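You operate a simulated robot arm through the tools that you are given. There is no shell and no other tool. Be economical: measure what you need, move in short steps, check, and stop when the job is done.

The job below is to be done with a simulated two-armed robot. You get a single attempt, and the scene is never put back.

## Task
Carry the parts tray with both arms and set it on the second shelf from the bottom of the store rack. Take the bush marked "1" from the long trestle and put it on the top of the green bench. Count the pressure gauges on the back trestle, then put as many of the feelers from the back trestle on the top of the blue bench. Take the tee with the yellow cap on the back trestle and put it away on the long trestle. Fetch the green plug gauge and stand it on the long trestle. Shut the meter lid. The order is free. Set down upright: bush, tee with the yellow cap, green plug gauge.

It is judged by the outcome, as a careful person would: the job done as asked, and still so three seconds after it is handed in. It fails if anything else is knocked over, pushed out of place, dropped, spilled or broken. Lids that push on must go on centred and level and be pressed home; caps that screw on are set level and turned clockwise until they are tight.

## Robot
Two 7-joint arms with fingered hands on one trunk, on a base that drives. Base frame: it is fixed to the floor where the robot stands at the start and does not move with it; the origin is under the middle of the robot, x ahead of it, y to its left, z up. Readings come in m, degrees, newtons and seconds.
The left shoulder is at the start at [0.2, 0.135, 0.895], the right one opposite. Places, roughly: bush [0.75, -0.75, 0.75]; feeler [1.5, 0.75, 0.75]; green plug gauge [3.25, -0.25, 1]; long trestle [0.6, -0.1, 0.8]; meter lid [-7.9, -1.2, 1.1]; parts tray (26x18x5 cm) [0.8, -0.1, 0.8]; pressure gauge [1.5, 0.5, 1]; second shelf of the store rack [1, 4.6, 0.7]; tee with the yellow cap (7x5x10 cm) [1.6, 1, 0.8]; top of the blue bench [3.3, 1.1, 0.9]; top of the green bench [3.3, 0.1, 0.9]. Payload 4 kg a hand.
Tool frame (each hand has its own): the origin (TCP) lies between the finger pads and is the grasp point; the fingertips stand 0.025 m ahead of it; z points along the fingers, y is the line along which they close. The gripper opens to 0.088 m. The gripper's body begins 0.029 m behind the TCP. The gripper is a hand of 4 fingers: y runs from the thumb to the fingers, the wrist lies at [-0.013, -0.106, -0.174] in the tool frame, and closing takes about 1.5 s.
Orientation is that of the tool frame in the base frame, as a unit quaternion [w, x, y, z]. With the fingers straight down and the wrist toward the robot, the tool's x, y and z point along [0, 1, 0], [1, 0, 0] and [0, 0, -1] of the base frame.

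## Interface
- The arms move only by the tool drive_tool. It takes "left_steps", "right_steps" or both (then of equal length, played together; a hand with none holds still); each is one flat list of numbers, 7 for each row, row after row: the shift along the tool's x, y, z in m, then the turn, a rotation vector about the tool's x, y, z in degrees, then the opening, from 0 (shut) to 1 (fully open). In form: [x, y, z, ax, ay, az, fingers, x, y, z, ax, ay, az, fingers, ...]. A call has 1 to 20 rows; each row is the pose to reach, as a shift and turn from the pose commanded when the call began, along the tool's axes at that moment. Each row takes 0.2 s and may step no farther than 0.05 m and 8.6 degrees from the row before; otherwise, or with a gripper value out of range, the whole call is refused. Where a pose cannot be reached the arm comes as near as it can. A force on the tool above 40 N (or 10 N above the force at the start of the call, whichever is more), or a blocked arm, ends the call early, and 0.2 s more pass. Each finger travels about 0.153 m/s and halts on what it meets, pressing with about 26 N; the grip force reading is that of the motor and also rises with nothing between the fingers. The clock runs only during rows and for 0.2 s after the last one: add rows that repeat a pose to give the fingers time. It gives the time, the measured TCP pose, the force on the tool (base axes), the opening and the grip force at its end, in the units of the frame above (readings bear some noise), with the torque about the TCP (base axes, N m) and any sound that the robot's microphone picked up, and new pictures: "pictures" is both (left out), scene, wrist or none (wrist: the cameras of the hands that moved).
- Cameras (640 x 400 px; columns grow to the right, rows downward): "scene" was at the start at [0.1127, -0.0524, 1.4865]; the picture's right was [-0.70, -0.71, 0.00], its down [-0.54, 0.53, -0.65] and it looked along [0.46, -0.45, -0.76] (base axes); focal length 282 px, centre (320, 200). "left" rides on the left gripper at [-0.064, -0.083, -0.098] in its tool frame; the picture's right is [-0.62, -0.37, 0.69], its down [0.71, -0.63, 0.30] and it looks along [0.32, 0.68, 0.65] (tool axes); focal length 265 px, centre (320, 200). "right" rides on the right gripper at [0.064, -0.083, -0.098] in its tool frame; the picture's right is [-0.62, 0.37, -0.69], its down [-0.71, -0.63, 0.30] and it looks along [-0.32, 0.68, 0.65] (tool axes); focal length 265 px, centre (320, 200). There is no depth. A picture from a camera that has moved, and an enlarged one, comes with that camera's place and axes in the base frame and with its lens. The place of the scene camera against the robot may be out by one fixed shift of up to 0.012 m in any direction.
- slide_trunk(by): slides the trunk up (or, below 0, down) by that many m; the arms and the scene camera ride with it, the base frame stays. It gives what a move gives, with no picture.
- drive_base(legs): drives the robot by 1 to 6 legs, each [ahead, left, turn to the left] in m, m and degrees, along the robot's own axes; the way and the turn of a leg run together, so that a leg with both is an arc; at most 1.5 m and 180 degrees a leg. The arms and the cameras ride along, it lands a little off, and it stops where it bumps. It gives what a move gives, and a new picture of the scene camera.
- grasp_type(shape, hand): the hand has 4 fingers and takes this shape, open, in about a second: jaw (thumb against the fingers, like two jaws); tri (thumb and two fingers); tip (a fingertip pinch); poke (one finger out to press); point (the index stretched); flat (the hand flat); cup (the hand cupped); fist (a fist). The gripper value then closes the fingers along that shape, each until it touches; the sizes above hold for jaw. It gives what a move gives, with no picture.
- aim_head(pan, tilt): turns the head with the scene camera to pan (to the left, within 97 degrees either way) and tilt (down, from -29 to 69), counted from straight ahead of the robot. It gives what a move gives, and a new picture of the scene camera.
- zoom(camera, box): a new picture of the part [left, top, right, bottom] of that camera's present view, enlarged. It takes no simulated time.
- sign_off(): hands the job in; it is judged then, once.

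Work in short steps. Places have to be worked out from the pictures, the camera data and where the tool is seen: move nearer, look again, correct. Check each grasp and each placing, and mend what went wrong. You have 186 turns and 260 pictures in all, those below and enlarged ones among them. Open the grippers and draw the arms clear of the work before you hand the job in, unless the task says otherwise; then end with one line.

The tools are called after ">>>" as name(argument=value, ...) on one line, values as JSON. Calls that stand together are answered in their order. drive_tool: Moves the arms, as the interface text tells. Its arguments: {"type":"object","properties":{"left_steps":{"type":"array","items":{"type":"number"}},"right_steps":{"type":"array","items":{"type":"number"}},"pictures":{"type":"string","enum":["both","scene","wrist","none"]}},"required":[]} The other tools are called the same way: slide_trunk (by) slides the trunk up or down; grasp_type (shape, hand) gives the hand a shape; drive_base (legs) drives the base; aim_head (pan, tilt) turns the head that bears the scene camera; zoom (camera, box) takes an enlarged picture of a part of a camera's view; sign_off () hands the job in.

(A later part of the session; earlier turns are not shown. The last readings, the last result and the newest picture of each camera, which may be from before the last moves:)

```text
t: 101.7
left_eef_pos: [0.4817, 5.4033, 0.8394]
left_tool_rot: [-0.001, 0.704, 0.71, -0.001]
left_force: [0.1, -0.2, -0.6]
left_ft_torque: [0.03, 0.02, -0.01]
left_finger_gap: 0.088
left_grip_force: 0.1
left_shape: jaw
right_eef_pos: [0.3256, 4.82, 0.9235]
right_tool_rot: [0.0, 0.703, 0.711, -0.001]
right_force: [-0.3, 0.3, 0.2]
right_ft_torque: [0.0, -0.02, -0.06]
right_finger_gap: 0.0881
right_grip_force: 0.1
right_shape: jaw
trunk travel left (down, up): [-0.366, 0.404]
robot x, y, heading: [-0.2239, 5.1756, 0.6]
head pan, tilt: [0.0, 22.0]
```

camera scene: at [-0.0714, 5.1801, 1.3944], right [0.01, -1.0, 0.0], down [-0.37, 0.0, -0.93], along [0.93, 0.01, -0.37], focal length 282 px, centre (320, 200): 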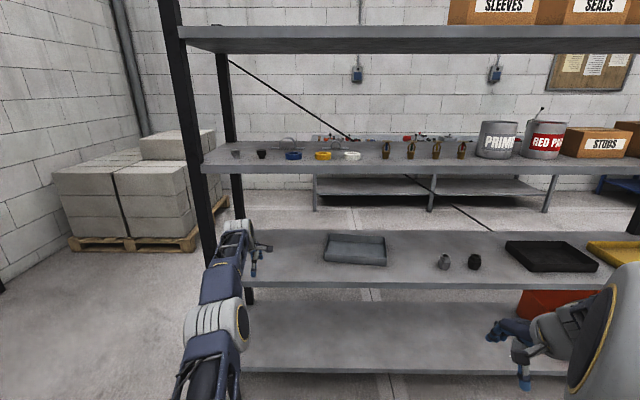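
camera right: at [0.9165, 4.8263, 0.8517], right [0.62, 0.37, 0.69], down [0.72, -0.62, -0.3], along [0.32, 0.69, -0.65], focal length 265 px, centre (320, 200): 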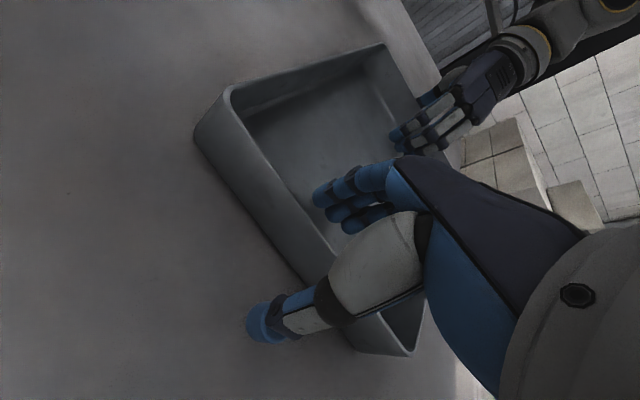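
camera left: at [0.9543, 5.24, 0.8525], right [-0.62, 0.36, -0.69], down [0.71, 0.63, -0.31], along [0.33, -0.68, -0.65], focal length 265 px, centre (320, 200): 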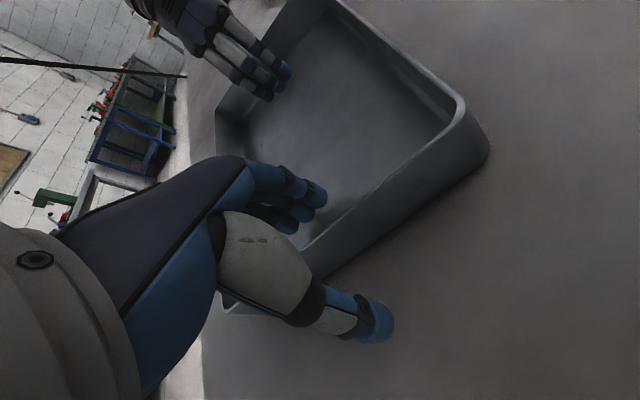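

Left arm recovered. Next is the meter lid far behind (x ≈ -7.9). I move off from the rack and turn around to see the way west.

>>> drive_base(legs=[[0.0, -1.4, 0], [0, 0, 90], [0, 0, 88]])

>>> aim_head(pan=0, tilt=15)

>>> aim_head(pan=50, tilt=15)

```text
t: 116.3
left_eef_pos: [-0.908, 3.5647, 0.8381]
left_tool_rot: [0.0, 0.714, -0.7, 0.001]
left_force: [-0.3, -1.0, -0.6]
left_ft_torque: [0.01, -0.02, -0.02]
left_finger_gap: 0.0881
left_grip_force: 0.0
left_shape: jaw
right_eef_pos: [-0.7596, 4.1493, 0.9243]
right_tool_rot: [0.0, 0.715, -0.699, 0.0]
right_force: [-0.1, 0.2, 0.0]
right_ft_torque: [-0.04, 0.01, -0.05]
right_finger_gap: 0.0876
right_grip_force: 0.0
right_shape: jaw
trunk travel left (down, up): [-0.366, 0.404]
robot x, y, heading: [-0.2062, 3.801, -179.1]
head pan, tilt: [0.0, 22.0]
camera scene: at [-0.3635, 3.7982, 1.3944], right [-0.02, 1.0, 0.0], down [0.37, 0.01, -0.93], along [-0.93, -0.02, -0.37], focal length 282 px, centre (320, 200)
```

scene: 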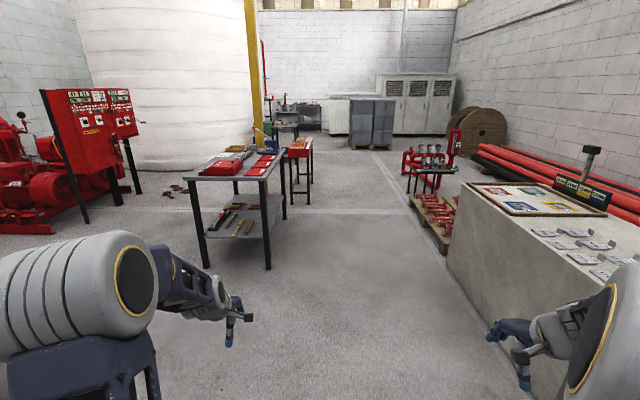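

```text
t: 117.0
left_eef_pos: [-0.9088, 3.5644, 0.8385]
left_tool_rot: [-0.001, 0.715, -0.7, 0.001]
left_force: [0.0, 0.9, 0.6]
left_ft_torque: [-0.01, -0.02, 0.0]
left_finger_gap: 0.088
left_grip_force: 0.0
left_shape: jaw
right_eef_pos: [-0.7589, 4.15, 0.9254]
right_tool_rot: [0.0, 0.715, -0.7, 0.001]
right_force: [0.5, -0.4, 0.2]
right_ft_torque: [0.01, 0.01, 0.01]
right_finger_gap: 0.0881
right_grip_force: 0.0
right_shape: jaw
trunk travel left (down, up): [-0.366, 0.404]
robot x, y, heading: [-0.2069, 3.8015, -178.7]
head pan, tilt: [0.0, 15.0]
camera scene: at [-0.3641, 3.7982, 1.4057], right [-0.02, 1.0, 0.0], down [0.26, 0.01, -0.97], along [-0.97, -0.02, -0.26], focal length 282 px, centre (320, 200)
```

scene: 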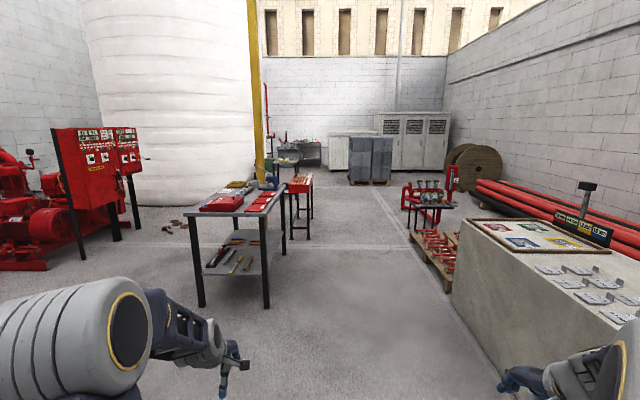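

```text
t: 118.1
left_eef_pos: [-0.9079, 3.5645, 0.839]
left_tool_rot: [0.0, 0.714, -0.7, 0.001]
left_force: [0.4, -0.2, 0.0]
left_ft_torque: [-0.01, 0.0, -0.01]
left_finger_gap: 0.0881
left_grip_force: 0.1
left_shape: jaw
right_eef_pos: [-0.7591, 4.1498, 0.9245]
right_tool_rot: [0.0, 0.715, -0.699, 0.0]
right_force: [0.3, -0.1, -0.3]
right_ft_torque: [0.03, 0.02, -0.02]
right_finger_gap: 0.0879
right_grip_force: 0.1
right_shape: jaw
trunk travel left (down, up): [-0.366, 0.404]
robot x, y, heading: [-0.2073, 3.8029, -178.6]
head pan, tilt: [50.0, 15.0]
camera scene: at [-0.3291, 3.7275, 1.4058], right [-0.78, 0.63, 0.0], down [0.16, 0.2, -0.97], along [-0.6, -0.75, -0.26], focal length 282 px, centre (320, 200)
```

scene: 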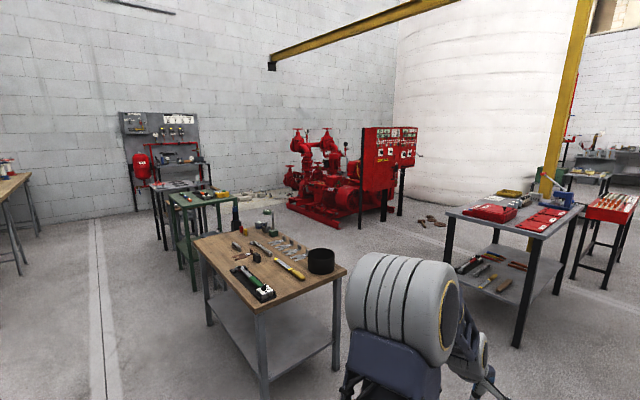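

The meter is south of the white tank. I raise the trunk so the arms pass above the tables and take the west lane (y ≈ 4.2).

>>> slide_trunk(by=0.3)

>>> drive_base(legs=[[0.8, -0.4, 0], [1.4, 0, 0], [1.5, 0, 0], [0.4, 0, 0]])

>>> aim_head(pan=70, tilt=20)

```text
t: 121.1
left_eef_pos: [-0.9088, 3.5642, 1.1378]
left_tool_rot: [-0.001, 0.714, -0.7, 0.001]
left_force: [-0.1, -0.1, -0.1]
left_ft_torque: [-0.01, 0.02, -0.03]
left_finger_gap: 0.0879
left_grip_force: 0.0
left_shape: jaw
right_eef_pos: [-0.76, 4.1487, 1.2236]
right_tool_rot: [0.0, 0.716, -0.699, 0.0]
right_force: [0.2, 0.3, 0.2]
right_ft_torque: [-0.04, -0.02, 0.0]
right_finger_gap: 0.0879
right_grip_force: 0.0
right_shape: jaw
trunk travel left (down, up): [-0.666, 0.104]
robot x, y, heading: [-0.2085, 3.8001, -178.7]
head pan, tilt: [50.0, 15.0]
```

```text
t: 141.4
left_eef_pos: [-4.9853, 3.9299, 1.1379]
left_tool_rot: [-0.001, 0.716, -0.698, 0.0]
left_force: [0.0, 0.4, 0.4]
left_ft_torque: [0.03, 0.0, 0.0]
left_finger_gap: 0.0879
left_grip_force: 0.1
left_shape: jaw
right_eef_pos: [-4.8398, 4.5163, 1.2244]
right_tool_rot: [0.0, 0.718, -0.696, 0.0]
right_force: [-0.6, 0.8, 0.3]
right_ft_torque: [0.0, -0.01, 0.03]
right_finger_gap: 0.088
right_grip_force: 0.1
right_shape: jaw
trunk travel left (down, up): [-0.666, 0.104]
robot x, y, heading: [-4.2893, 4.1685, -178.6]
head pan, tilt: [50.0, 15.0]
camera scene: at [-4.407, 4.0966, 1.7058], right [-0.78, 0.62, 0.0], down [0.16, 0.2, -0.97], along [-0.6, -0.76, -0.26], focal length 282 px, centre (320, 200)
```

scene: 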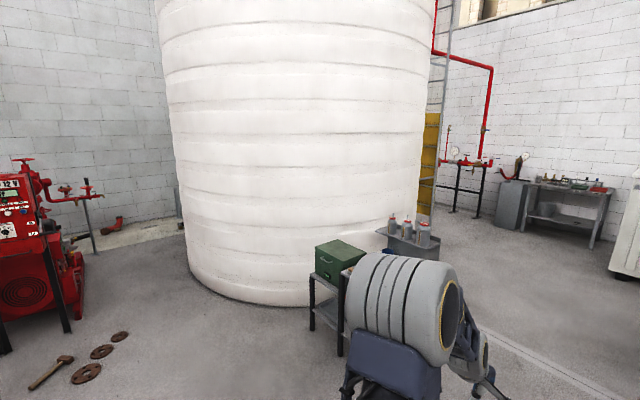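

```text
t: 142.2
left_eef_pos: [-4.9853, 3.9288, 1.1387]
left_tool_rot: [0.0, 0.716, -0.698, 0.001]
left_force: [0.2, 0.1, -0.1]
left_ft_torque: [0.02, -0.01, 0.01]
left_finger_gap: 0.0881
left_grip_force: 0.1
left_shape: jaw
right_eef_pos: [-4.84, 4.5159, 1.2241]
right_tool_rot: [0.001, 0.717, -0.697, 0.0]
right_force: [-0.8, 1.0, -0.4]
right_ft_torque: [-0.03, 0.01, 0.02]
right_finger_gap: 0.0877
right_grip_force: 0.0
right_shape: jaw
trunk travel left (down, up): [-0.666, 0.104]
robot x, y, heading: [-4.2874, 4.1716, -178.3]
head pan, tilt: [70.0, 20.0]
camera scene: at [-4.3785, 4.0815, 1.6977], right [-0.95, 0.32, 0.0], down [0.11, 0.32, -0.94], along [-0.3, -0.89, -0.34], focal length 282 px, centre (320, 200)
```

scene: 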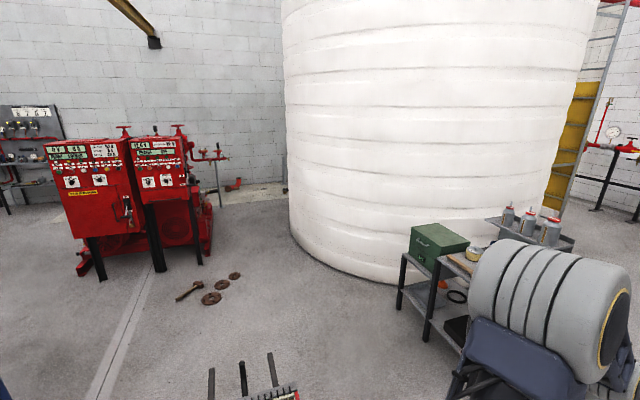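

Meter is hidden behind the tank. I continue west past the bottle table and look south.

>>> drive_base(legs=[[1.3, 0.1, 0], [1.2, 0.1, 0]])

>>> aim_head(pan=30, tilt=15)

```text
t: 154.8
left_eef_pos: [-7.56, 3.6538, 1.1387]
left_tool_rot: [-0.001, 0.713, -0.701, 0.001]
left_force: [-0.2, 0.2, 0.7]
left_ft_torque: [0.0, -0.02, 0.05]
left_finger_gap: 0.088
left_grip_force: 0.1
left_shape: jaw
right_eef_pos: [-7.4086, 4.2401, 1.2251]
right_tool_rot: [-0.001, 0.714, -0.7, 0.0]
right_force: [0.8, -0.2, -1.1]
right_ft_torque: [0.03, -0.04, 0.0]
right_finger_gap: 0.0879
right_grip_force: 0.1
right_shape: jaw
trunk travel left (down, up): [-0.666, 0.104]
robot x, y, heading: [-6.8582, 3.8878, -179.1]
head pan, tilt: [70.0, 20.0]
camera scene: at [-6.9524, 3.7988, 1.6976], right [-0.95, 0.33, 0.0], down [0.11, 0.32, -0.94], along [-0.31, -0.89, -0.34], focal length 282 px, centre (320, 200)
```

scene: 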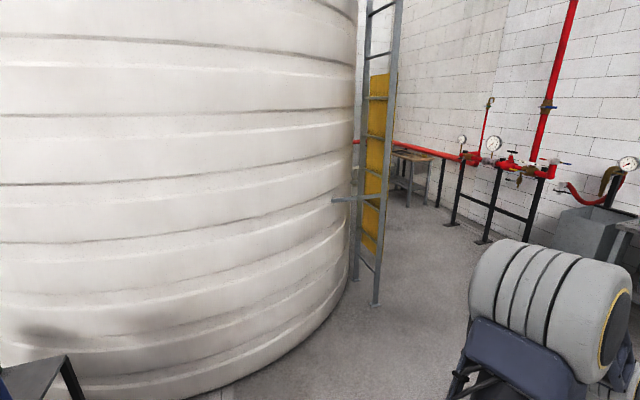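

```text
t: 155.9
left_eef_pos: [-7.5595, 3.6527, 1.1392]
left_tool_rot: [-0.001, 0.713, -0.702, 0.0]
left_force: [-0.3, -0.5, -0.6]
left_ft_torque: [-0.01, -0.01, -0.01]
left_finger_gap: 0.0882
left_grip_force: 0.0
left_shape: jaw
right_eef_pos: [-7.4093, 4.2392, 1.2243]
right_tool_rot: [-0.001, 0.713, -0.701, 0.0]
right_force: [-0.3, -0.4, 0.3]
right_ft_torque: [-0.02, -0.01, -0.02]
right_finger_gap: 0.0881
right_grip_force: 0.1
right_shape: jaw
trunk travel left (down, up): [-0.666, 0.104]
robot x, y, heading: [-6.8584, 3.8869, -179.0]
head pan, tilt: [30.0, 15.0]
camera scene: at [-7.0021, 3.8386, 1.7058], right [-0.52, 0.86, 0.0], down [0.22, 0.13, -0.97], along [-0.83, -0.5, -0.26], focal length 282 px, centre (320, 200)
```

scene: 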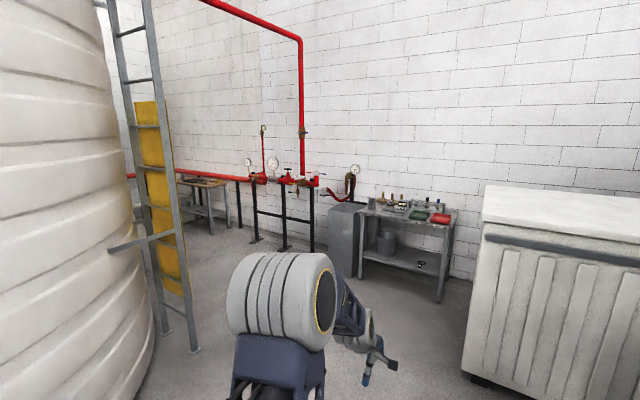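

West passage between ladder (x ≈ -8.2) and the pipe stands (x ≈ -10) is about 1.7 m. I go round: forward, turn to face −y, then slide to x ≈ -8.95.

>>> drive_base(legs=[[1.15, 0.2, 0], [0, 0, 89], [0.3, -0.4, 0], [0.4, -0.5, 0]])

>>> aim_head(pan=15, tilt=20)

```text
t: 171.3
left_eef_pos: [-8.7256, 2.2764, 1.1383]
left_tool_rot: [-0.001, 1.0, -0.017, 0.0]
left_force: [0.5, -0.3, 0.6]
left_ft_torque: [0.01, 0.0, 0.01]
left_finger_gap: 0.0879
left_grip_force: 0.0
left_shape: jaw
right_eef_pos: [-9.3045, 2.4575, 1.2235]
right_tool_rot: [0.0, 1.0, -0.016, 0.0]
right_force: [0.6, 0.7, 0.0]
right_ft_torque: [0.04, -0.02, 0.0]
right_finger_gap: 0.0882
right_grip_force: 0.0
right_shape: jaw
trunk travel left (down, up): [-0.666, 0.104]
robot x, y, heading: [-8.9193, 2.9894, -91.9]
head pan, tilt: [30.0, 15.0]
camera scene: at [-8.8843, 2.8475, 1.7058], right [-0.88, -0.47, 0.0], down [-0.12, 0.23, -0.97], along [0.46, -0.85, -0.26], focal length 282 px, centre (320, 200)
```

scene: 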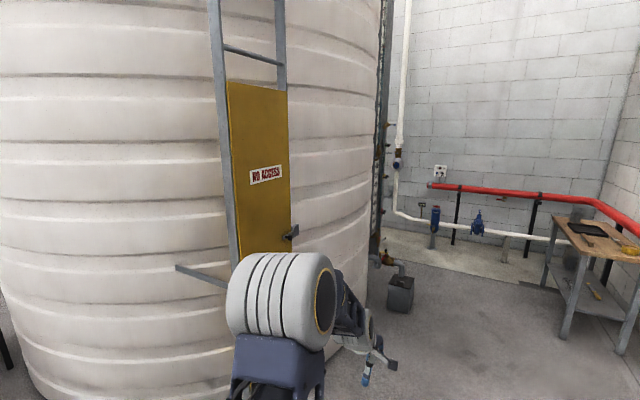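

```text
t: 172.1
left_eef_pos: [-8.7259, 2.2761, 1.1387]
left_tool_rot: [-0.001, 1.0, -0.017, 0.0]
left_force: [1.1, 0.0, -0.4]
left_ft_torque: [-0.01, -0.02, 0.03]
left_finger_gap: 0.0881
left_grip_force: 0.0
left_shape: jaw
right_eef_pos: [-9.303, 2.4567, 1.2241]
right_tool_rot: [0.0, 1.0, -0.017, 0.0]
right_force: [0.1, 0.8, 0.0]
right_ft_torque: [0.03, 0.01, 0.0]
right_finger_gap: 0.088
right_grip_force: 0.0
right_shape: jaw
trunk travel left (down, up): [-0.666, 0.104]
robot x, y, heading: [-8.9225, 2.9896, -91.7]
head pan, tilt: [15.0, 20.0]
camera scene: at [-8.9072, 2.8392, 1.6977], right [-0.97, -0.23, 0.0], down [-0.08, 0.33, -0.94], along [0.21, -0.92, -0.34], focal length 282 px, centre (320, 200)
```

scene: 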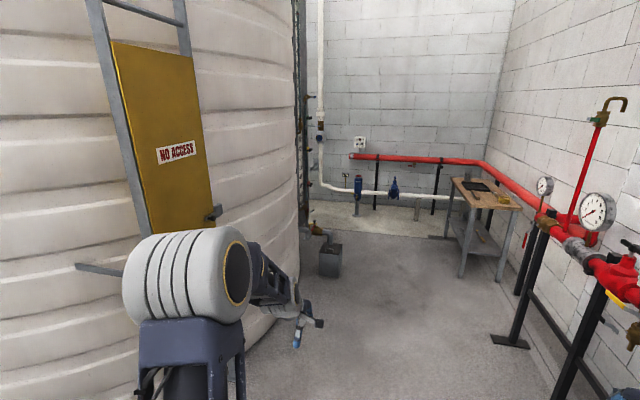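

The projected meter place falls at about px (318, 140), on the white standpipe. Zooming.

>>> zoom(camera="scene", box=[280, 90, 440, 240])

```text
2.67 times, centred on (360, 165) of scene
camera zoom: at [-8.9072, 2.8392, 1.6977], right [-0.97, -0.23, 0.0], down [-0.08, 0.33, -0.94], along [0.21, -0.92, -0.34], focal length 751 px, centre (213, 293)
```

zoom: 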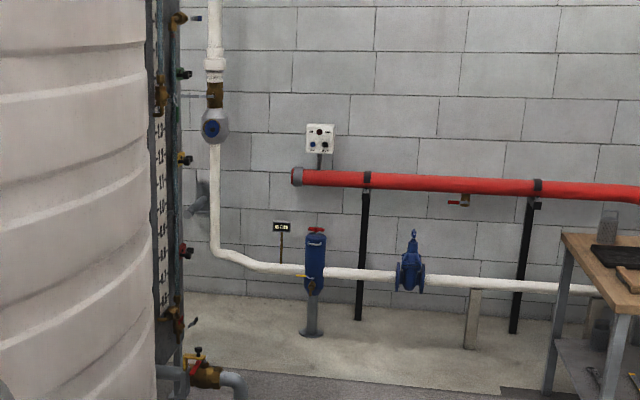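

The meter is on the white standpipe. Driving closer along the passage.

>>> drive_base(legs=[[1.4, 0, 0], [0.9, 0, 0]])

>>> aim_head(pan=35, tilt=15)

```text
t: 183.5
left_eef_pos: [-8.8349, -0.0398, 1.1383]
left_tool_rot: [-0.001, 1.0, -0.022, 0.0]
left_force: [0.0, -0.4, 0.2]
left_ft_torque: [0.02, 0.03, 0.01]
left_finger_gap: 0.088
left_grip_force: 0.1
left_shape: jaw
right_eef_pos: [-9.4111, 0.1459, 1.2233]
right_tool_rot: [0.0, 1.0, -0.021, 0.0]
right_force: [0.3, 0.6, 0.8]
right_ft_torque: [0.04, 0.02, -0.03]
right_finger_gap: 0.0879
right_grip_force: 0.0
right_shape: jaw
trunk travel left (down, up): [-0.666, 0.104]
robot x, y, heading: [-9.0229, 0.6758, -92.5]
head pan, tilt: [15.0, 20.0]
camera scene: at [-9.0105, 0.5249, 1.6976], right [-0.98, -0.22, 0.0], down [-0.07, 0.33, -0.94], along [0.2, -0.92, -0.34], focal length 282 px, centre (320, 200)
```

scene: 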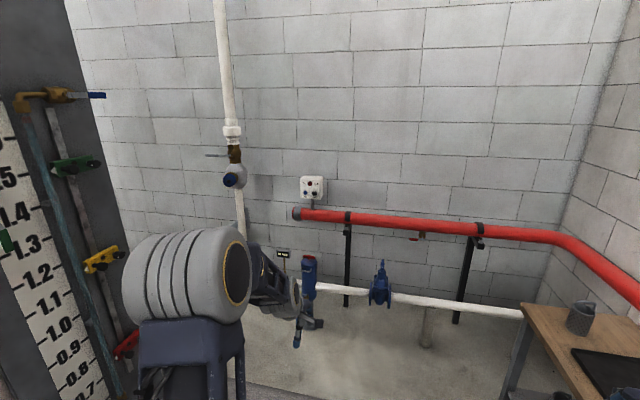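

```text
t: 184.3
left_eef_pos: [-8.8361, -0.0404, 1.1393]
left_tool_rot: [-0.001, 1.0, -0.023, 0.0]
left_force: [0.3, 0.5, 0.6]
left_ft_torque: [-0.03, 0.01, 0.02]
left_finger_gap: 0.088
left_grip_force: 0.1
left_shape: jaw
right_eef_pos: [-9.4109, 0.1462, 1.2249]
right_tool_rot: [0.0, 1.0, -0.02, 0.0]
right_force: [0.9, -0.3, -0.3]
right_ft_torque: [-0.03, -0.02, -0.02]
right_finger_gap: 0.088
right_grip_force: 0.1
right_shape: jaw
trunk travel left (down, up): [-0.666, 0.104]
robot x, y, heading: [-9.0279, 0.6743, -92.5]
head pan, tilt: [35.0, 15.0]
camera scene: at [-8.9805, 0.537, 1.7058], right [-0.84, -0.54, 0.0], down [-0.14, 0.22, -0.97], along [0.52, -0.81, -0.26], focal length 282 px, centre (320, 200)
```

scene: 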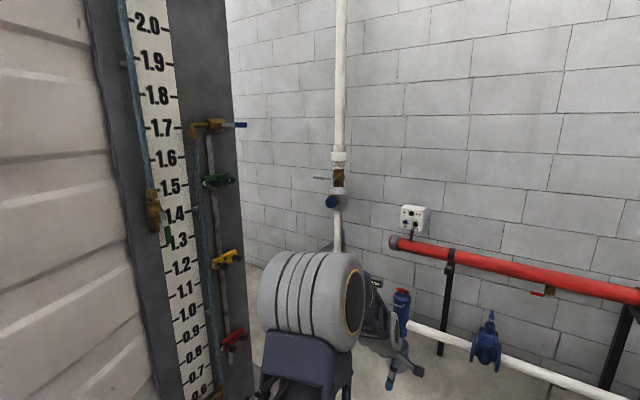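

>>> zoom(camera="scene", box=[290, 140, 390, 230])

```text
4.44 times, centred on (340, 185) of scene
camera zoom: at [-8.9805, 0.537, 1.7058], right [-0.84, -0.54, 0.0], down [-0.14, 0.22, -0.97], along [0.52, -0.81, -0.26], focal length 1251 px, centre (231, 267)
```

zoom: 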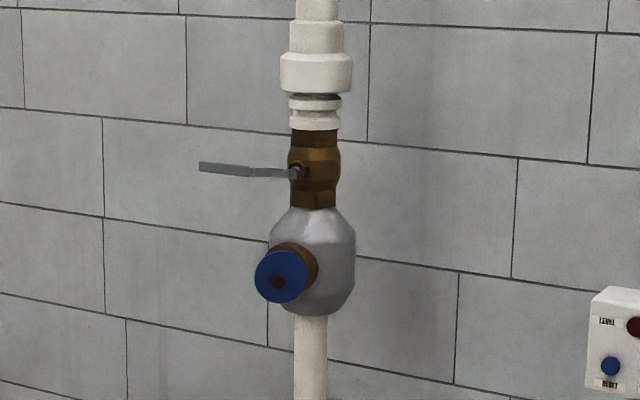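

The blue-faced globe at about [-7.95, -1.35, 1.14] should be the meter. I go further south for a closer view before deciding how its lid moves.

>>> drive_base(legs=[[1.0, 0, 0]])

>>> aim_head(pan=55, tilt=30)

>>> zoom(camera="scene", box=[240, 90, 440, 215])

```text
t: 189.6
left_eef_pos: [-8.8563, -1.0569, 1.1385]
left_tool_rot: [-0.001, 1.0, -0.013, -0.001]
left_force: [-0.3, 0.6, -0.3]
left_ft_torque: [-0.02, 0.01, 0.0]
left_finger_gap: 0.088
left_grip_force: 0.0
left_shape: jaw
right_eef_pos: [-9.4346, -0.8817, 1.2245]
right_tool_rot: [0.0, 1.0, -0.01, 0.0]
right_force: [-0.2, 0.2, -0.6]
right_ft_torque: [-0.03, 0.0, -0.02]
right_finger_gap: 0.0879
right_grip_force: 0.1
right_shape: jaw
trunk travel left (down, up): [-0.666, 0.104]
robot x, y, heading: [-9.061, -0.3449, -91.4]
head pan, tilt: [35.0, 15.0]
camera scene: at [-9.011, -0.4828, 1.7058], right [-0.83, -0.55, 0.0], down [-0.14, 0.22, -0.97], along [0.54, -0.8, -0.26], focal length 282 px, centre (320, 200)
```

scene: 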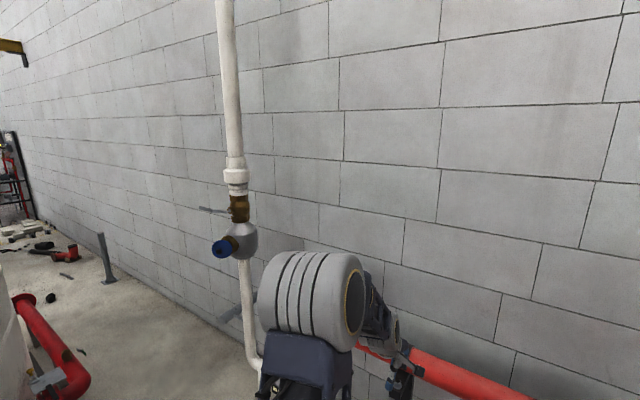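

```text
t: 190.4
left_eef_pos: [-8.8556, -1.0572, 1.1374]
left_tool_rot: [-0.001, 1.0, -0.014, 0.0]
left_force: [1.0, -0.1, 0.4]
left_ft_torque: [0.0, -0.01, 0.01]
left_finger_gap: 0.0881
left_grip_force: 0.0
left_shape: jaw
right_eef_pos: [-9.4339, -0.8816, 1.2239]
right_tool_rot: [0.0, 1.0, -0.012, 0.0]
right_force: [-0.2, 0.1, 0.1]
right_ft_torque: [0.02, 0.04, 0.01]
right_finger_gap: 0.0881
right_grip_force: 0.0
right_shape: jaw
trunk travel left (down, up): [-0.666, 0.104]
robot x, y, heading: [-9.0607, -0.3497, -91.3]
head pan, tilt: [55.0, 30.0]
camera scene: at [-8.9899, -0.4587, 1.6816], right [-0.59, -0.81, 0.0], down [-0.4, 0.3, -0.87], along [0.7, -0.51, -0.5], focal length 282 px, centre (320, 200)
```

scene: 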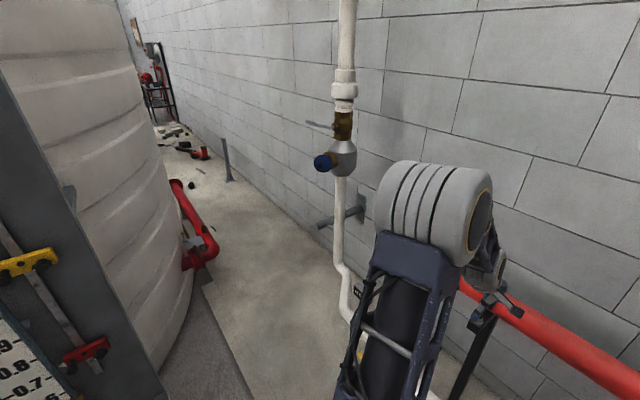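

```text
3.20 times, centred on (340, 152) of scene
camera zoom: at [-8.9899, -0.4587, 1.6816], right [-0.59, -0.81, 0.0], down [-0.4, 0.3, -0.87], along [0.7, -0.51, -0.5], focal length 901 px, centre (256, 352)
```

zoom: 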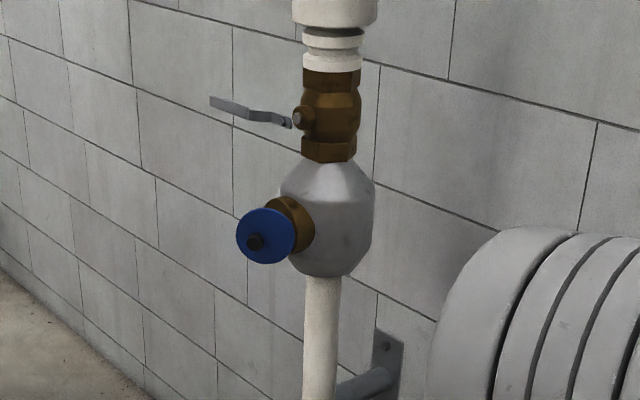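

Triangulated: the blue face is at [-7.95, -1.235, 1.145], matching the meter lid. I zoom hard on it to see its state.

>>> zoom(camera="scene", box=[296, 130, 376, 190])

```text
6.67 times, centred on (336, 160) of scene
camera zoom: at [-8.9899, -0.4587, 1.6816], right [-0.59, -0.81, 0.0], down [-0.4, 0.3, -0.87], along [0.7, -0.51, -0.5], focal length 1877 px, centre (213, 467)
```

zoom: 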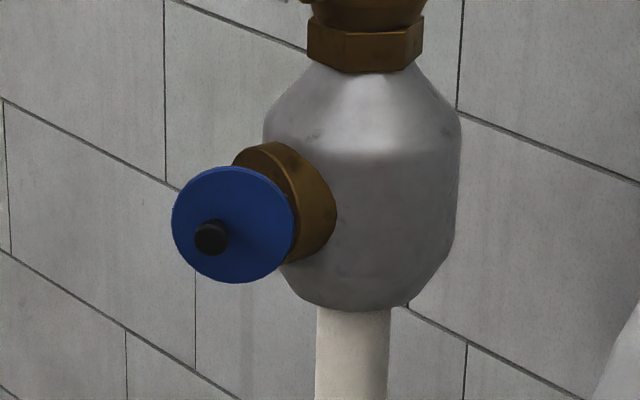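

The lid is ajar but its hinge isn't clear. I need a close wrist-camera view. First I tuck the left hand in front of me so the elbow clears the tank, then advance a little and turn toward the meter.

>>> drive_tool(left_steps=[-0.04, 0.01, 0, 0, 0, 0, 1, -0.08, 0.02, 0, 0, 0, 0, 1, -0.12, 0.035, 0, 0, 0, 0, 1, -0.16, 0.05, 0, 0, 0, 0, 1, -0.2, 0.06, 0, 0, 0, 0, 1, -0.24, 0.07, 0, 0, 0, 0, 1, -0.27, 0.08, 0, 0, 0, 0, 1], pictures="none")

>>> drive_base(legs=[[0.15, 0, 0], [0, 0, 42]])

>>> aim_head(pan=10, tilt=30)

```text
t: 192.0
left_eef_pos: [-9.1286, -1.1314, 1.1391]
left_tool_rot: [-0.001, 1.0, -0.013, 0.001]
left_force: [-0.2, -0.5, 0.0]
left_ft_torque: [0.0, 0.0, 0.03]
left_finger_gap: 0.088
left_grip_force: 0.0
left_shape: jaw
right_eef_pos: [-9.433, -0.8814, 1.2246]
right_tool_rot: [0.0, 1.0, -0.012, 0.0]
right_force: [-0.2, 0.1, -0.3]
right_ft_torque: [-0.02, 0.03, 0.03]
right_finger_gap: 0.0877
right_grip_force: 0.0
right_shape: jaw
trunk travel left (down, up): [-0.666, 0.104]
robot x, y, heading: [-9.0556, -0.347, -91.3]
head pan, tilt: [55.0, 30.0]
```

```text
t: 195.3
left_eef_pos: [-8.5959, -1.1251, 1.1401]
left_tool_rot: [0.0, 0.94, 0.34, -0.001]
left_force: [0.0, -0.5, -0.6]
left_ft_torque: [0.0, 0.03, -0.01]
left_finger_gap: 0.0879
left_grip_force: 0.2
left_shape: jaw
right_eef_pos: [-8.9907, -1.1401, 1.2261]
right_tool_rot: [0.0, 0.94, 0.341, 0.0]
right_force: [0.5, 0.0, 0.0]
right_ft_torque: [-0.03, -0.01, -0.01]
right_finger_gap: 0.088
right_grip_force: 0.1
right_shape: jaw
trunk travel left (down, up): [-0.666, 0.104]
robot x, y, heading: [-9.0608, -0.4947, -50.1]
head pan, tilt: [55.0, 30.0]
camera scene: at [-8.9322, -0.5243, 1.6822], right [0.09, -1.0, 0.0], down [-0.5, -0.05, -0.86], along [0.86, 0.07, -0.5], focal length 282 px, centre (320, 200)
```

scene: 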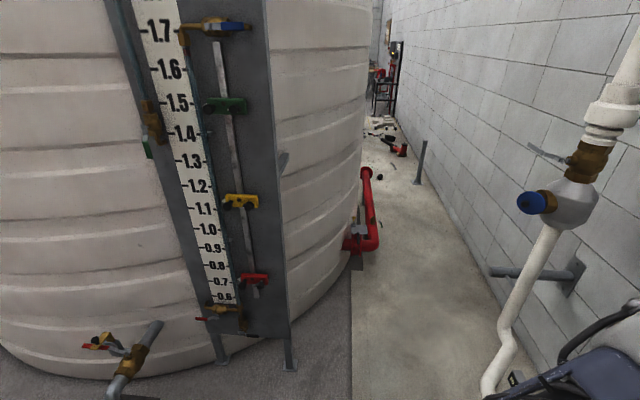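

```text
t: 196.4
left_eef_pos: [-8.5994, -1.1274, 1.1401]
left_tool_rot: [-0.001, 0.94, 0.34, 0.001]
left_force: [0.4, -0.6, -0.2]
left_ft_torque: [0.0, 0.02, 0.01]
left_finger_gap: 0.088
left_grip_force: 0.0
left_shape: jaw
right_eef_pos: [-8.9927, -1.1421, 1.2255]
right_tool_rot: [0.0, 0.94, 0.341, 0.001]
right_force: [-0.8, -0.5, 0.1]
right_ft_torque: [0.01, -0.01, 0.0]
right_finger_gap: 0.0877
right_grip_force: 0.0
right_shape: jaw
trunk travel left (down, up): [-0.666, 0.104]
robot x, y, heading: [-9.0604, -0.4924, -50.2]
head pan, tilt: [10.0, 30.0]
camera scene: at [-8.953, -0.5903, 1.6825], right [-0.64, -0.77, 0.0], down [-0.39, 0.32, -0.87], along [0.66, -0.56, -0.5], focal length 282 px, centre (320, 200)
```

scene: 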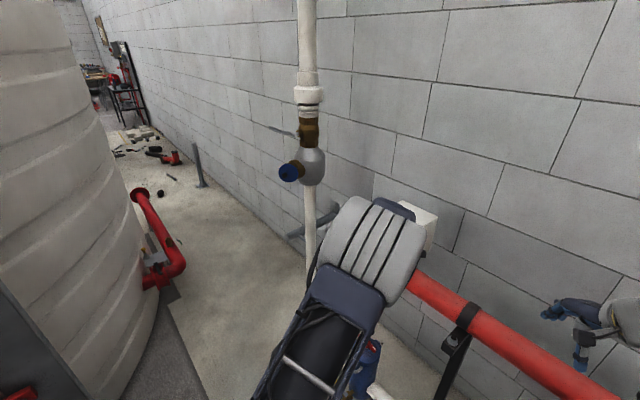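

Zoom now on the meter, and the left wrist view.

>>> zoom(camera="scene", box=[265, 140, 345, 200])

>>> zoom(camera="left", box=[0, 0, 640, 400])

```text
6.67 times, centred on (305, 170) of scene
camera zoom: at [-8.953, -0.5903, 1.6825], right [-0.64, -0.77, 0.0], down [-0.39, 0.32, -0.87], along [0.66, -0.56, -0.5], focal length 1877 px, centre (420, 400)
```

zoom: 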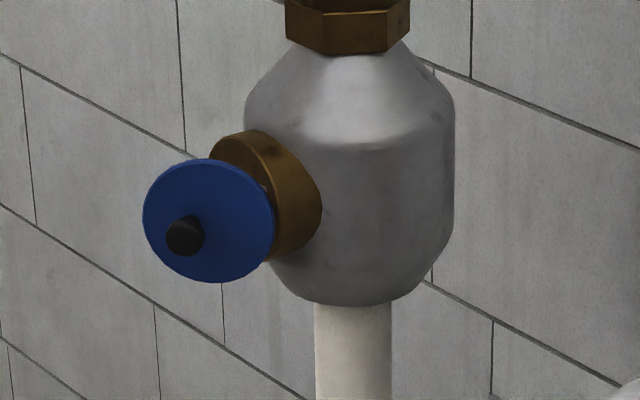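

```text
1.00 times, centred on (320, 200) of left (not enlarged: the box is as wide or as high as the picture)
camera zoom: at [-8.7021, -1.1052, 1.2396], right [-0.71, -0.11, -0.69], down [0.15, 0.94, -0.3], along [0.69, -0.32, -0.65], focal length 265 px, centre (320, 200)
```

zoom: 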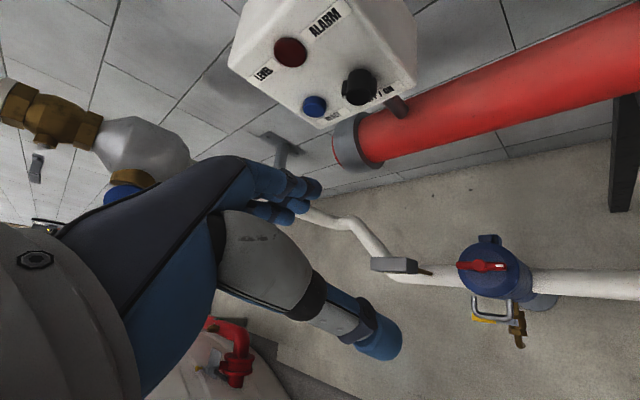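

I have room (tank radius is nearer 1.4 m). Plan: stand at about [-8.7, -0.55] facing the lid, left hand pointing forward with closed fingers, and push the lid face shut. First pull the left hand back and rotate it to point forward.

>>> drive_tool(left_steps=[0, -0.02, 0, -8, 0, 0, 0.5, 0, -0.04, 0, -16, 0, 0, 0, 0, -0.06, 0, -24, 0, 0, 0, 0, -0.08, 0, -32, 0, 0, 0, 0, -0.1, 0, -40, 0, 0, 0, 0, -0.12, 0, -48, 0, 0, 0, 0, -0.13, 0, -56, 0, 0, 0, 0, -0.13, 0, -64, 0, 0, 0, 0, -0.13, 0, -72, 0, 0, 0, 0, -0.13, 0, -80, 0, 0, 0, 0, -0.13, 0, -85, 0, 0, 0], pictures="none")

>>> drive_base(legs=[[0.27, 0.24, 10]])

```text
t: 198.2
left_eef_pos: [-8.6755, -1.032, 1.2007]
left_tool_rot: [0.524, 0.772, 0.339, 0.118]
left_force: [-0.5, -0.2, -0.6]
left_ft_torque: [-0.02, 0.0, -0.02]
left_finger_gap: 0.0002
left_grip_force: 26.5
left_shape: jaw
right_eef_pos: [-8.9997, -1.1439, 1.2158]
right_tool_rot: [-0.01, 0.942, 0.336, 0.01]
right_force: [-0.8, 0.7, -0.6]
right_ft_torque: [-0.04, -0.01, 0.01]
right_finger_gap: 0.088
right_grip_force: 0.1
right_shape: jaw
trunk travel left (down, up): [-0.666, 0.104]
robot x, y, heading: [-9.0654, -0.4903, -50.0]
head pan, tilt: [10.0, 30.0]
stopped in row 8 (left hand): the arm was blocked; the commanded pose is now the measured one
```

```text
t: 200.5
left_eef_pos: [-8.2283, -0.978, 1.2006]
left_tool_rot: [0.512, 0.74, 0.405, 0.162]
left_force: [-0.2, -0.6, -0.2]
left_ft_torque: [-0.03, 0.01, 0.02]
left_finger_gap: 0.0001
left_grip_force: 25.7
left_shape: jaw
right_eef_pos: [-8.5269, -1.1437, 1.2153]
right_tool_rot: [-0.01, 0.909, 0.417, 0.01]
right_force: [-0.3, -0.8, -1.5]
right_ft_torque: [-0.01, -0.02, 0.04]
right_finger_gap: 0.0878
right_grip_force: 0.1
right_shape: jaw
trunk travel left (down, up): [-0.666, 0.104]
robot x, y, heading: [-8.7011, -0.5047, -40.2]
head pan, tilt: [10.0, 30.0]
camera scene: at [-8.5775, -0.5887, 1.6825], right [-0.5, -0.86, 0.0], down [-0.43, 0.25, -0.87], along [0.75, -0.44, -0.5], focal length 282 px, centre (320, 200)
```

scene: 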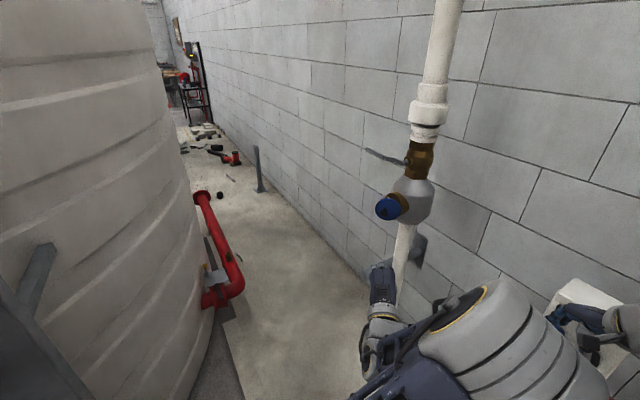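

The left arm had brushed the right one; orientation is now pointing forward and 25° down, good enough. I pull the right hand back and up for clearance and zoom on the lid.

>>> drive_tool(right_steps=[0, -0.03, -0.03, 0, 0, 0, 1, 0, -0.06, -0.06, 0, 0, 0, 1, 0, -0.1, -0.09, 0, 0, 0, 1], pictures="none")

>>> zoom(camera="scene", box=[352, 160, 448, 232])

```text
t: 201.3
left_eef_pos: [-8.232, -0.9787, 1.1991]
left_tool_rot: [0.51, 0.742, 0.402, 0.163]
left_force: [0.5, -0.2, -0.1]
left_ft_torque: [0.0, 0.0, 0.0]
left_finger_gap: 0.0
left_grip_force: 25.9
left_shape: jaw
right_eef_pos: [-8.6007, -1.085, 1.3013]
right_tool_rot: [-0.011, 0.908, 0.419, 0.011]
right_force: [0.6, 0.5, -0.2]
right_ft_torque: [0.0, 0.0, 0.0]
right_finger_gap: 0.0878
right_grip_force: 0.1
right_shape: jaw
trunk travel left (down, up): [-0.666, 0.104]
robot x, y, heading: [-8.702, -0.5112, -40.4]
head pan, tilt: [10.0, 30.0]
```

```text
5.56 times, centred on (400, 196) of scene
camera zoom: at [-8.5771, -0.5888, 1.6824], right [-0.5, -0.86, 0.0], down [-0.43, 0.25, -0.87], along [0.75, -0.44, -0.5], focal length 1564 px, centre (-124, 222)
```

zoom: 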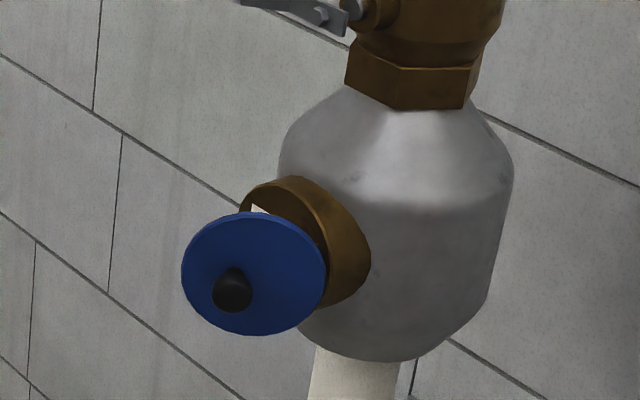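

A white dial shows in the gap at the lid's top: the lid is ajar. I bring the closed left fingers in front of the lid, about 8 cm off in +y.

>>> drive_tool(left_steps=[0.007, 0.017, 0.045, 0, 0, 0, 0, 0.014, 0.034, 0.09, 0, 0, 0, 0, 0.021, 0.051, 0.134, 0, 0, 0, 0, 0.028, 0.068, 0.178, 0, 0, 0, 0, 0.035, 0.085, 0.223, 0, 0, 0, 0, 0.043, 0.103, 0.268, 0, 0, 0, 0, 0.043, 0.103, 0.268, 0, 0, 0, 0])

>>> zoom(camera="scene", box=[320, 150, 480, 250])

```text
t: 202.9
left_eef_pos: [-7.9846, -1.1292, 1.1737]
left_tool_rot: [0.511, 0.741, 0.404, 0.163]
left_force: [-0.5, -0.6, 0.0]
left_ft_torque: [-0.03, 0.0, 0.01]
left_finger_gap: 0.0
left_grip_force: 25.7
left_shape: jaw
right_eef_pos: [-8.6014, -1.0857, 1.3025]
right_tool_rot: [-0.011, 0.909, 0.417, 0.01]
right_force: [-0.4, -0.3, 0.1]
right_ft_torque: [0.04, 0.01, 0.01]
right_finger_gap: 0.0878
right_grip_force: 0.1
right_shape: jaw
trunk travel left (down, up): [-0.666, 0.104]
robot x, y, heading: [-8.7042, -0.5121, -40.0]
head pan, tilt: [10.0, 30.0]
camera scene: at [-8.5772, -0.5886, 1.6825], right [-0.5, -0.86, 0.0], down [-0.43, 0.25, -0.87], along [0.75, -0.44, -0.5], focal length 282 px, centre (320, 200)
camera left: at [-8.1258, -1.1038, 1.1526], right [-0.09, -0.85, -0.52], down [0.37, 0.45, -0.81], along [0.92, -0.26, 0.28], focal length 265 px, centre (320, 200)
```

scene: 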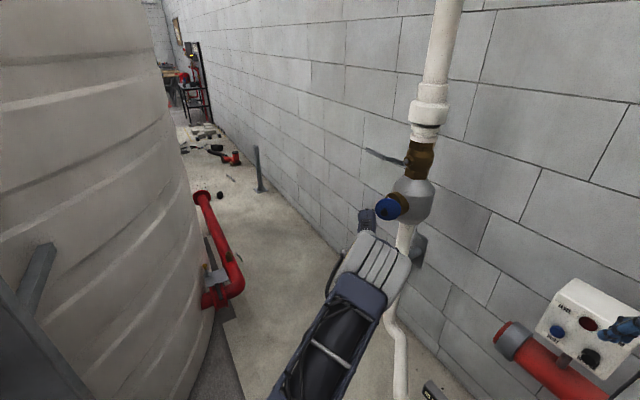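
left: 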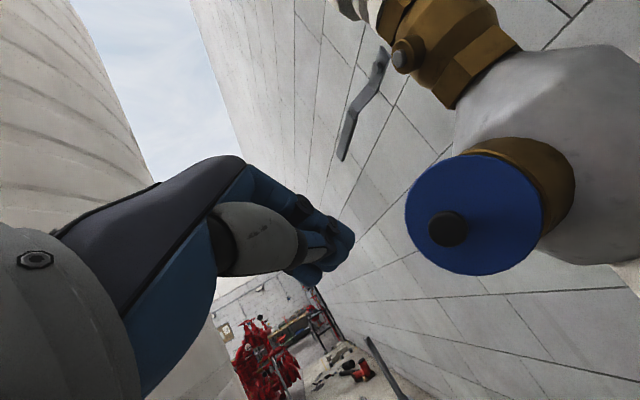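

```text
4.00 times, centred on (400, 200) of scene
camera zoom: at [-8.5772, -0.5886, 1.6825], right [-0.5, -0.86, 0.0], down [-0.43, 0.25, -0.87], along [0.75, -0.44, -0.5], focal length 1126 px, centre (0, 200)
```

zoom: 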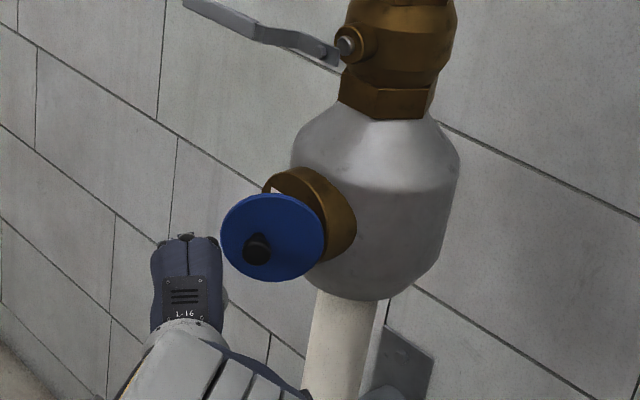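

The wrist view makes it clear: the lid is hinged on its west (wall-side) edge and its free edge stands out to the +x,+y side. I push the face with the fingertips toward −y (slightly +x) near the free half.

>>> drive_tool(left_steps=[-0.011, 0.007, 0.0196, 0, 0, 0, 0, -0.022, 0.0143, 0.039, 0, 0, 0, 0, -0.0325, 0.0215, 0.0587, 0, 0, 0, 0, -0.043, 0.0287, 0.078, 0, 0, 0, 0, -0.054, 0.036, 0.098, 0, 0, 0, 0, -0.065, 0.043, 0.1175, 0, 0, 0, 0, -0.065, 0.043, 0.1175, 0, 0, 0, 0])

>>> zoom(camera="scene", box=[340, 160, 460, 235])

```text
t: 204.5
left_eef_pos: [-7.9386, -1.2371, 1.1708]
left_tool_rot: [0.511, 0.741, 0.404, 0.163]
left_force: [0.1, 0.1, 0.1]
left_ft_torque: [0.02, 0.01, 0.0]
left_finger_gap: 0.0
left_grip_force: 25.7
left_shape: jaw
left hand out of reach, approached as far as the arm can: row 6, 7
right_eef_pos: [-8.6013, -1.0862, 1.3033]
right_tool_rot: [-0.011, 0.909, 0.418, 0.011]
right_force: [-0.4, -0.8, -0.2]
right_ft_torque: [0.0, -0.01, 0.05]
right_finger_gap: 0.0876
right_grip_force: 0.0
right_shape: jaw
trunk travel left (down, up): [-0.666, 0.104]
robot x, y, heading: [-8.7022, -0.5068, -40.4]
head pan, tilt: [10.0, 30.0]
camera scene: at [-8.5772, -0.5886, 1.6824], right [-0.5, -0.86, 0.0], down [-0.43, 0.25, -0.87], along [0.75, -0.44, -0.5], focal length 282 px, centre (320, 200)
camera left: at [-8.0794, -1.2116, 1.1508], right [-0.09, -0.85, -0.52], down [0.37, 0.45, -0.81], along [0.92, -0.26, 0.27], focal length 265 px, centre (320, 200)
```

scene: 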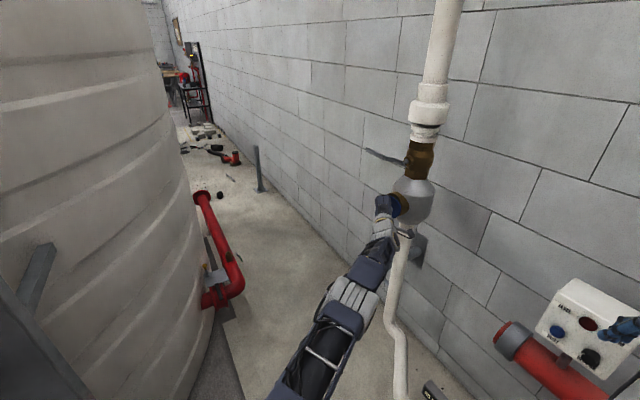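
left: 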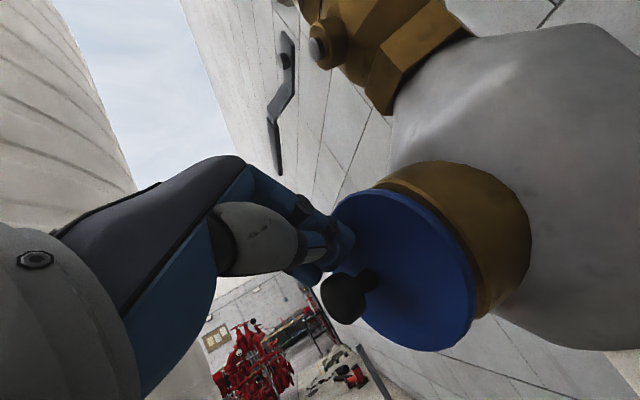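

```text
5.33 times, centred on (400, 198) of scene
camera zoom: at [-8.5772, -0.5886, 1.6824], right [-0.5, -0.86, 0.0], down [-0.43, 0.25, -0.87], along [0.75, -0.44, -0.5], focal length 1502 px, centre (-107, 213)
```

zoom: 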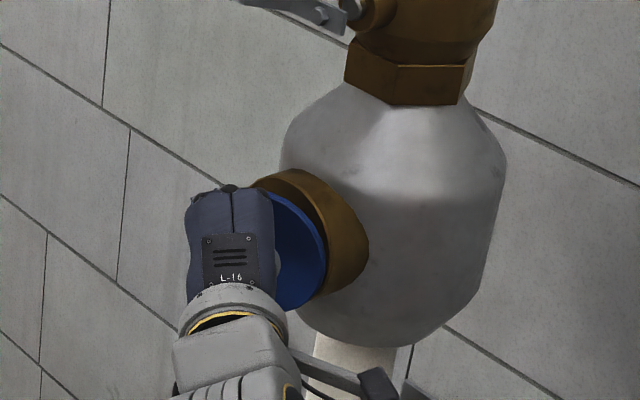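

The lid swung almost shut; the arm is at its reach limit, so I use the base to press on by about 4 cm.

>>> drive_base(legs=[[0.035, -0.01, 0]])

>>> zoom(camera="left", box=[240, 100, 600, 325])

```text
t: 205.7
left_eef_pos: [-7.9083, -1.2627, 1.1753]
left_tool_rot: [0.512, 0.735, 0.41, 0.173]
left_force: [-1.7, 18.2, 0.8]
left_ft_torque: [0.24, 0.01, 0.1]
left_finger_gap: 0.0001
left_grip_force: 25.9
left_shape: jaw
right_eef_pos: [-8.5833, -1.1246, 1.302]
right_tool_rot: [-0.012, 0.908, 0.418, 0.013]
right_force: [0.4, 0.3, 0.7]
right_ft_torque: [-0.02, 0.02, -0.01]
right_finger_gap: 0.0879
right_grip_force: 0.0
right_shape: jaw
trunk travel left (down, up): [-0.666, 0.104]
robot x, y, heading: [-8.68, -0.5469, -39.9]
head pan, tilt: [10.0, 30.0]
stopped in leg 1: the force on the tool passed its limit at 47 N (the readings are from after the stop); the commanded pose is now the measured one
camera scene: at [-8.5563, -0.6224, 1.6825], right [-0.5, -0.87, 0.0], down [-0.43, 0.25, -0.87], along [0.75, -0.43, -0.5], focal length 282 px, centre (320, 200)
```

scene: 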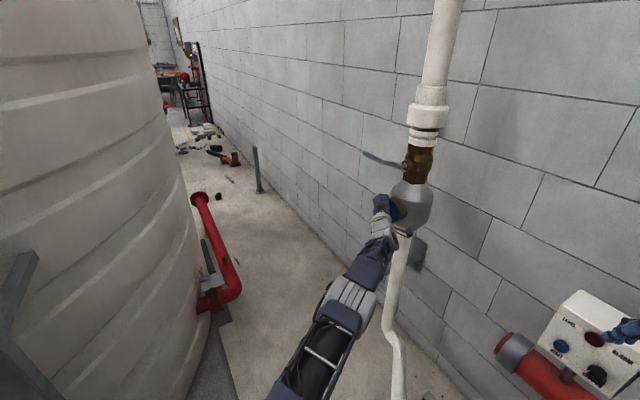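

```text
1.78 times, centred on (420, 212) of left
camera zoom: at [-8.0499, -1.2412, 1.1523], right [-0.06, -0.86, -0.51], down [0.37, 0.46, -0.81], along [0.93, -0.24, 0.29], focal length 472 px, centre (142, 178)
```

zoom: 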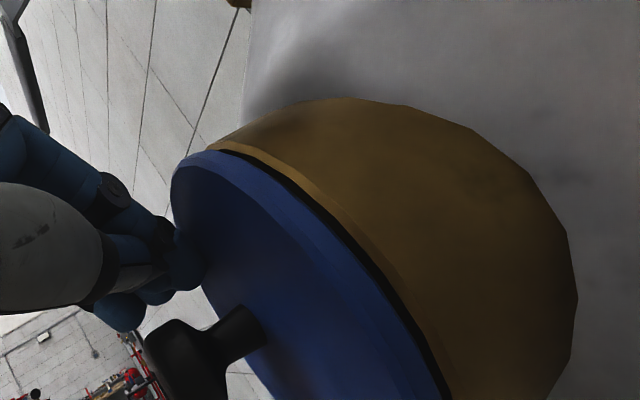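

Firm contact at 47 N and the lid lies flush with the brass rim. I back off and check.

>>> drive_base(legs=[[-0.15, 0.05, 0]])

>>> zoom(camera="left", box=[240, 50, 640, 300])

```text
t: 207.1
left_eef_pos: [-7.9994, -1.087, 1.1742]
left_tool_rot: [0.513, 0.736, 0.407, 0.172]
left_force: [-0.1, 0.3, 0.0]
left_ft_torque: [0.02, 0.01, 0.02]
left_finger_gap: 0.0
left_grip_force: 25.7
left_shape: jaw
right_eef_pos: [-8.6709, -0.9457, 1.2999]
right_tool_rot: [-0.012, 0.909, 0.416, 0.013]
right_force: [0.1, 1.2, 0.6]
right_ft_torque: [-0.04, 0.01, -0.02]
right_finger_gap: 0.0878
right_grip_force: 0.0
right_shape: jaw
trunk travel left (down, up): [-0.666, 0.104]
robot x, y, heading: [-8.7687, -0.3678, -40.1]
head pan, tilt: [10.0, 30.0]
camera scene: at [-8.6424, -0.4436, 1.6824], right [-0.5, -0.86, 0.0], down [-0.43, 0.25, -0.87], along [0.75, -0.44, -0.5], focal length 282 px, centre (320, 200)
```

scene: 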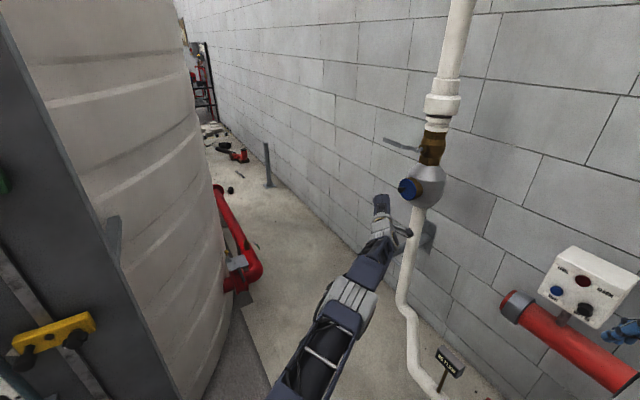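

```text
1.60 times, centred on (440, 175) of left
camera zoom: at [-8.1394, -1.0648, 1.1527], right [-0.07, -0.85, -0.51], down [0.37, 0.46, -0.81], along [0.93, -0.25, 0.29], focal length 425 px, centre (128, 240)
```

zoom: 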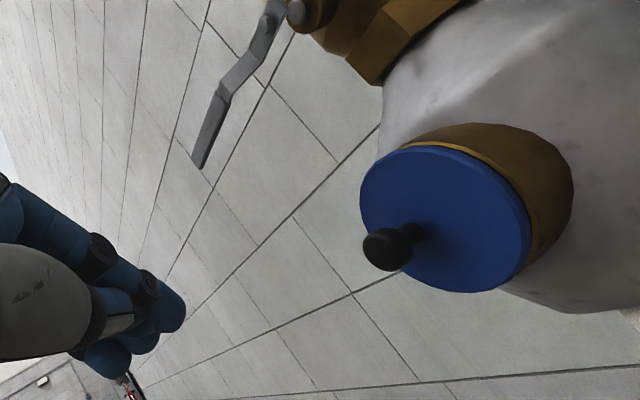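

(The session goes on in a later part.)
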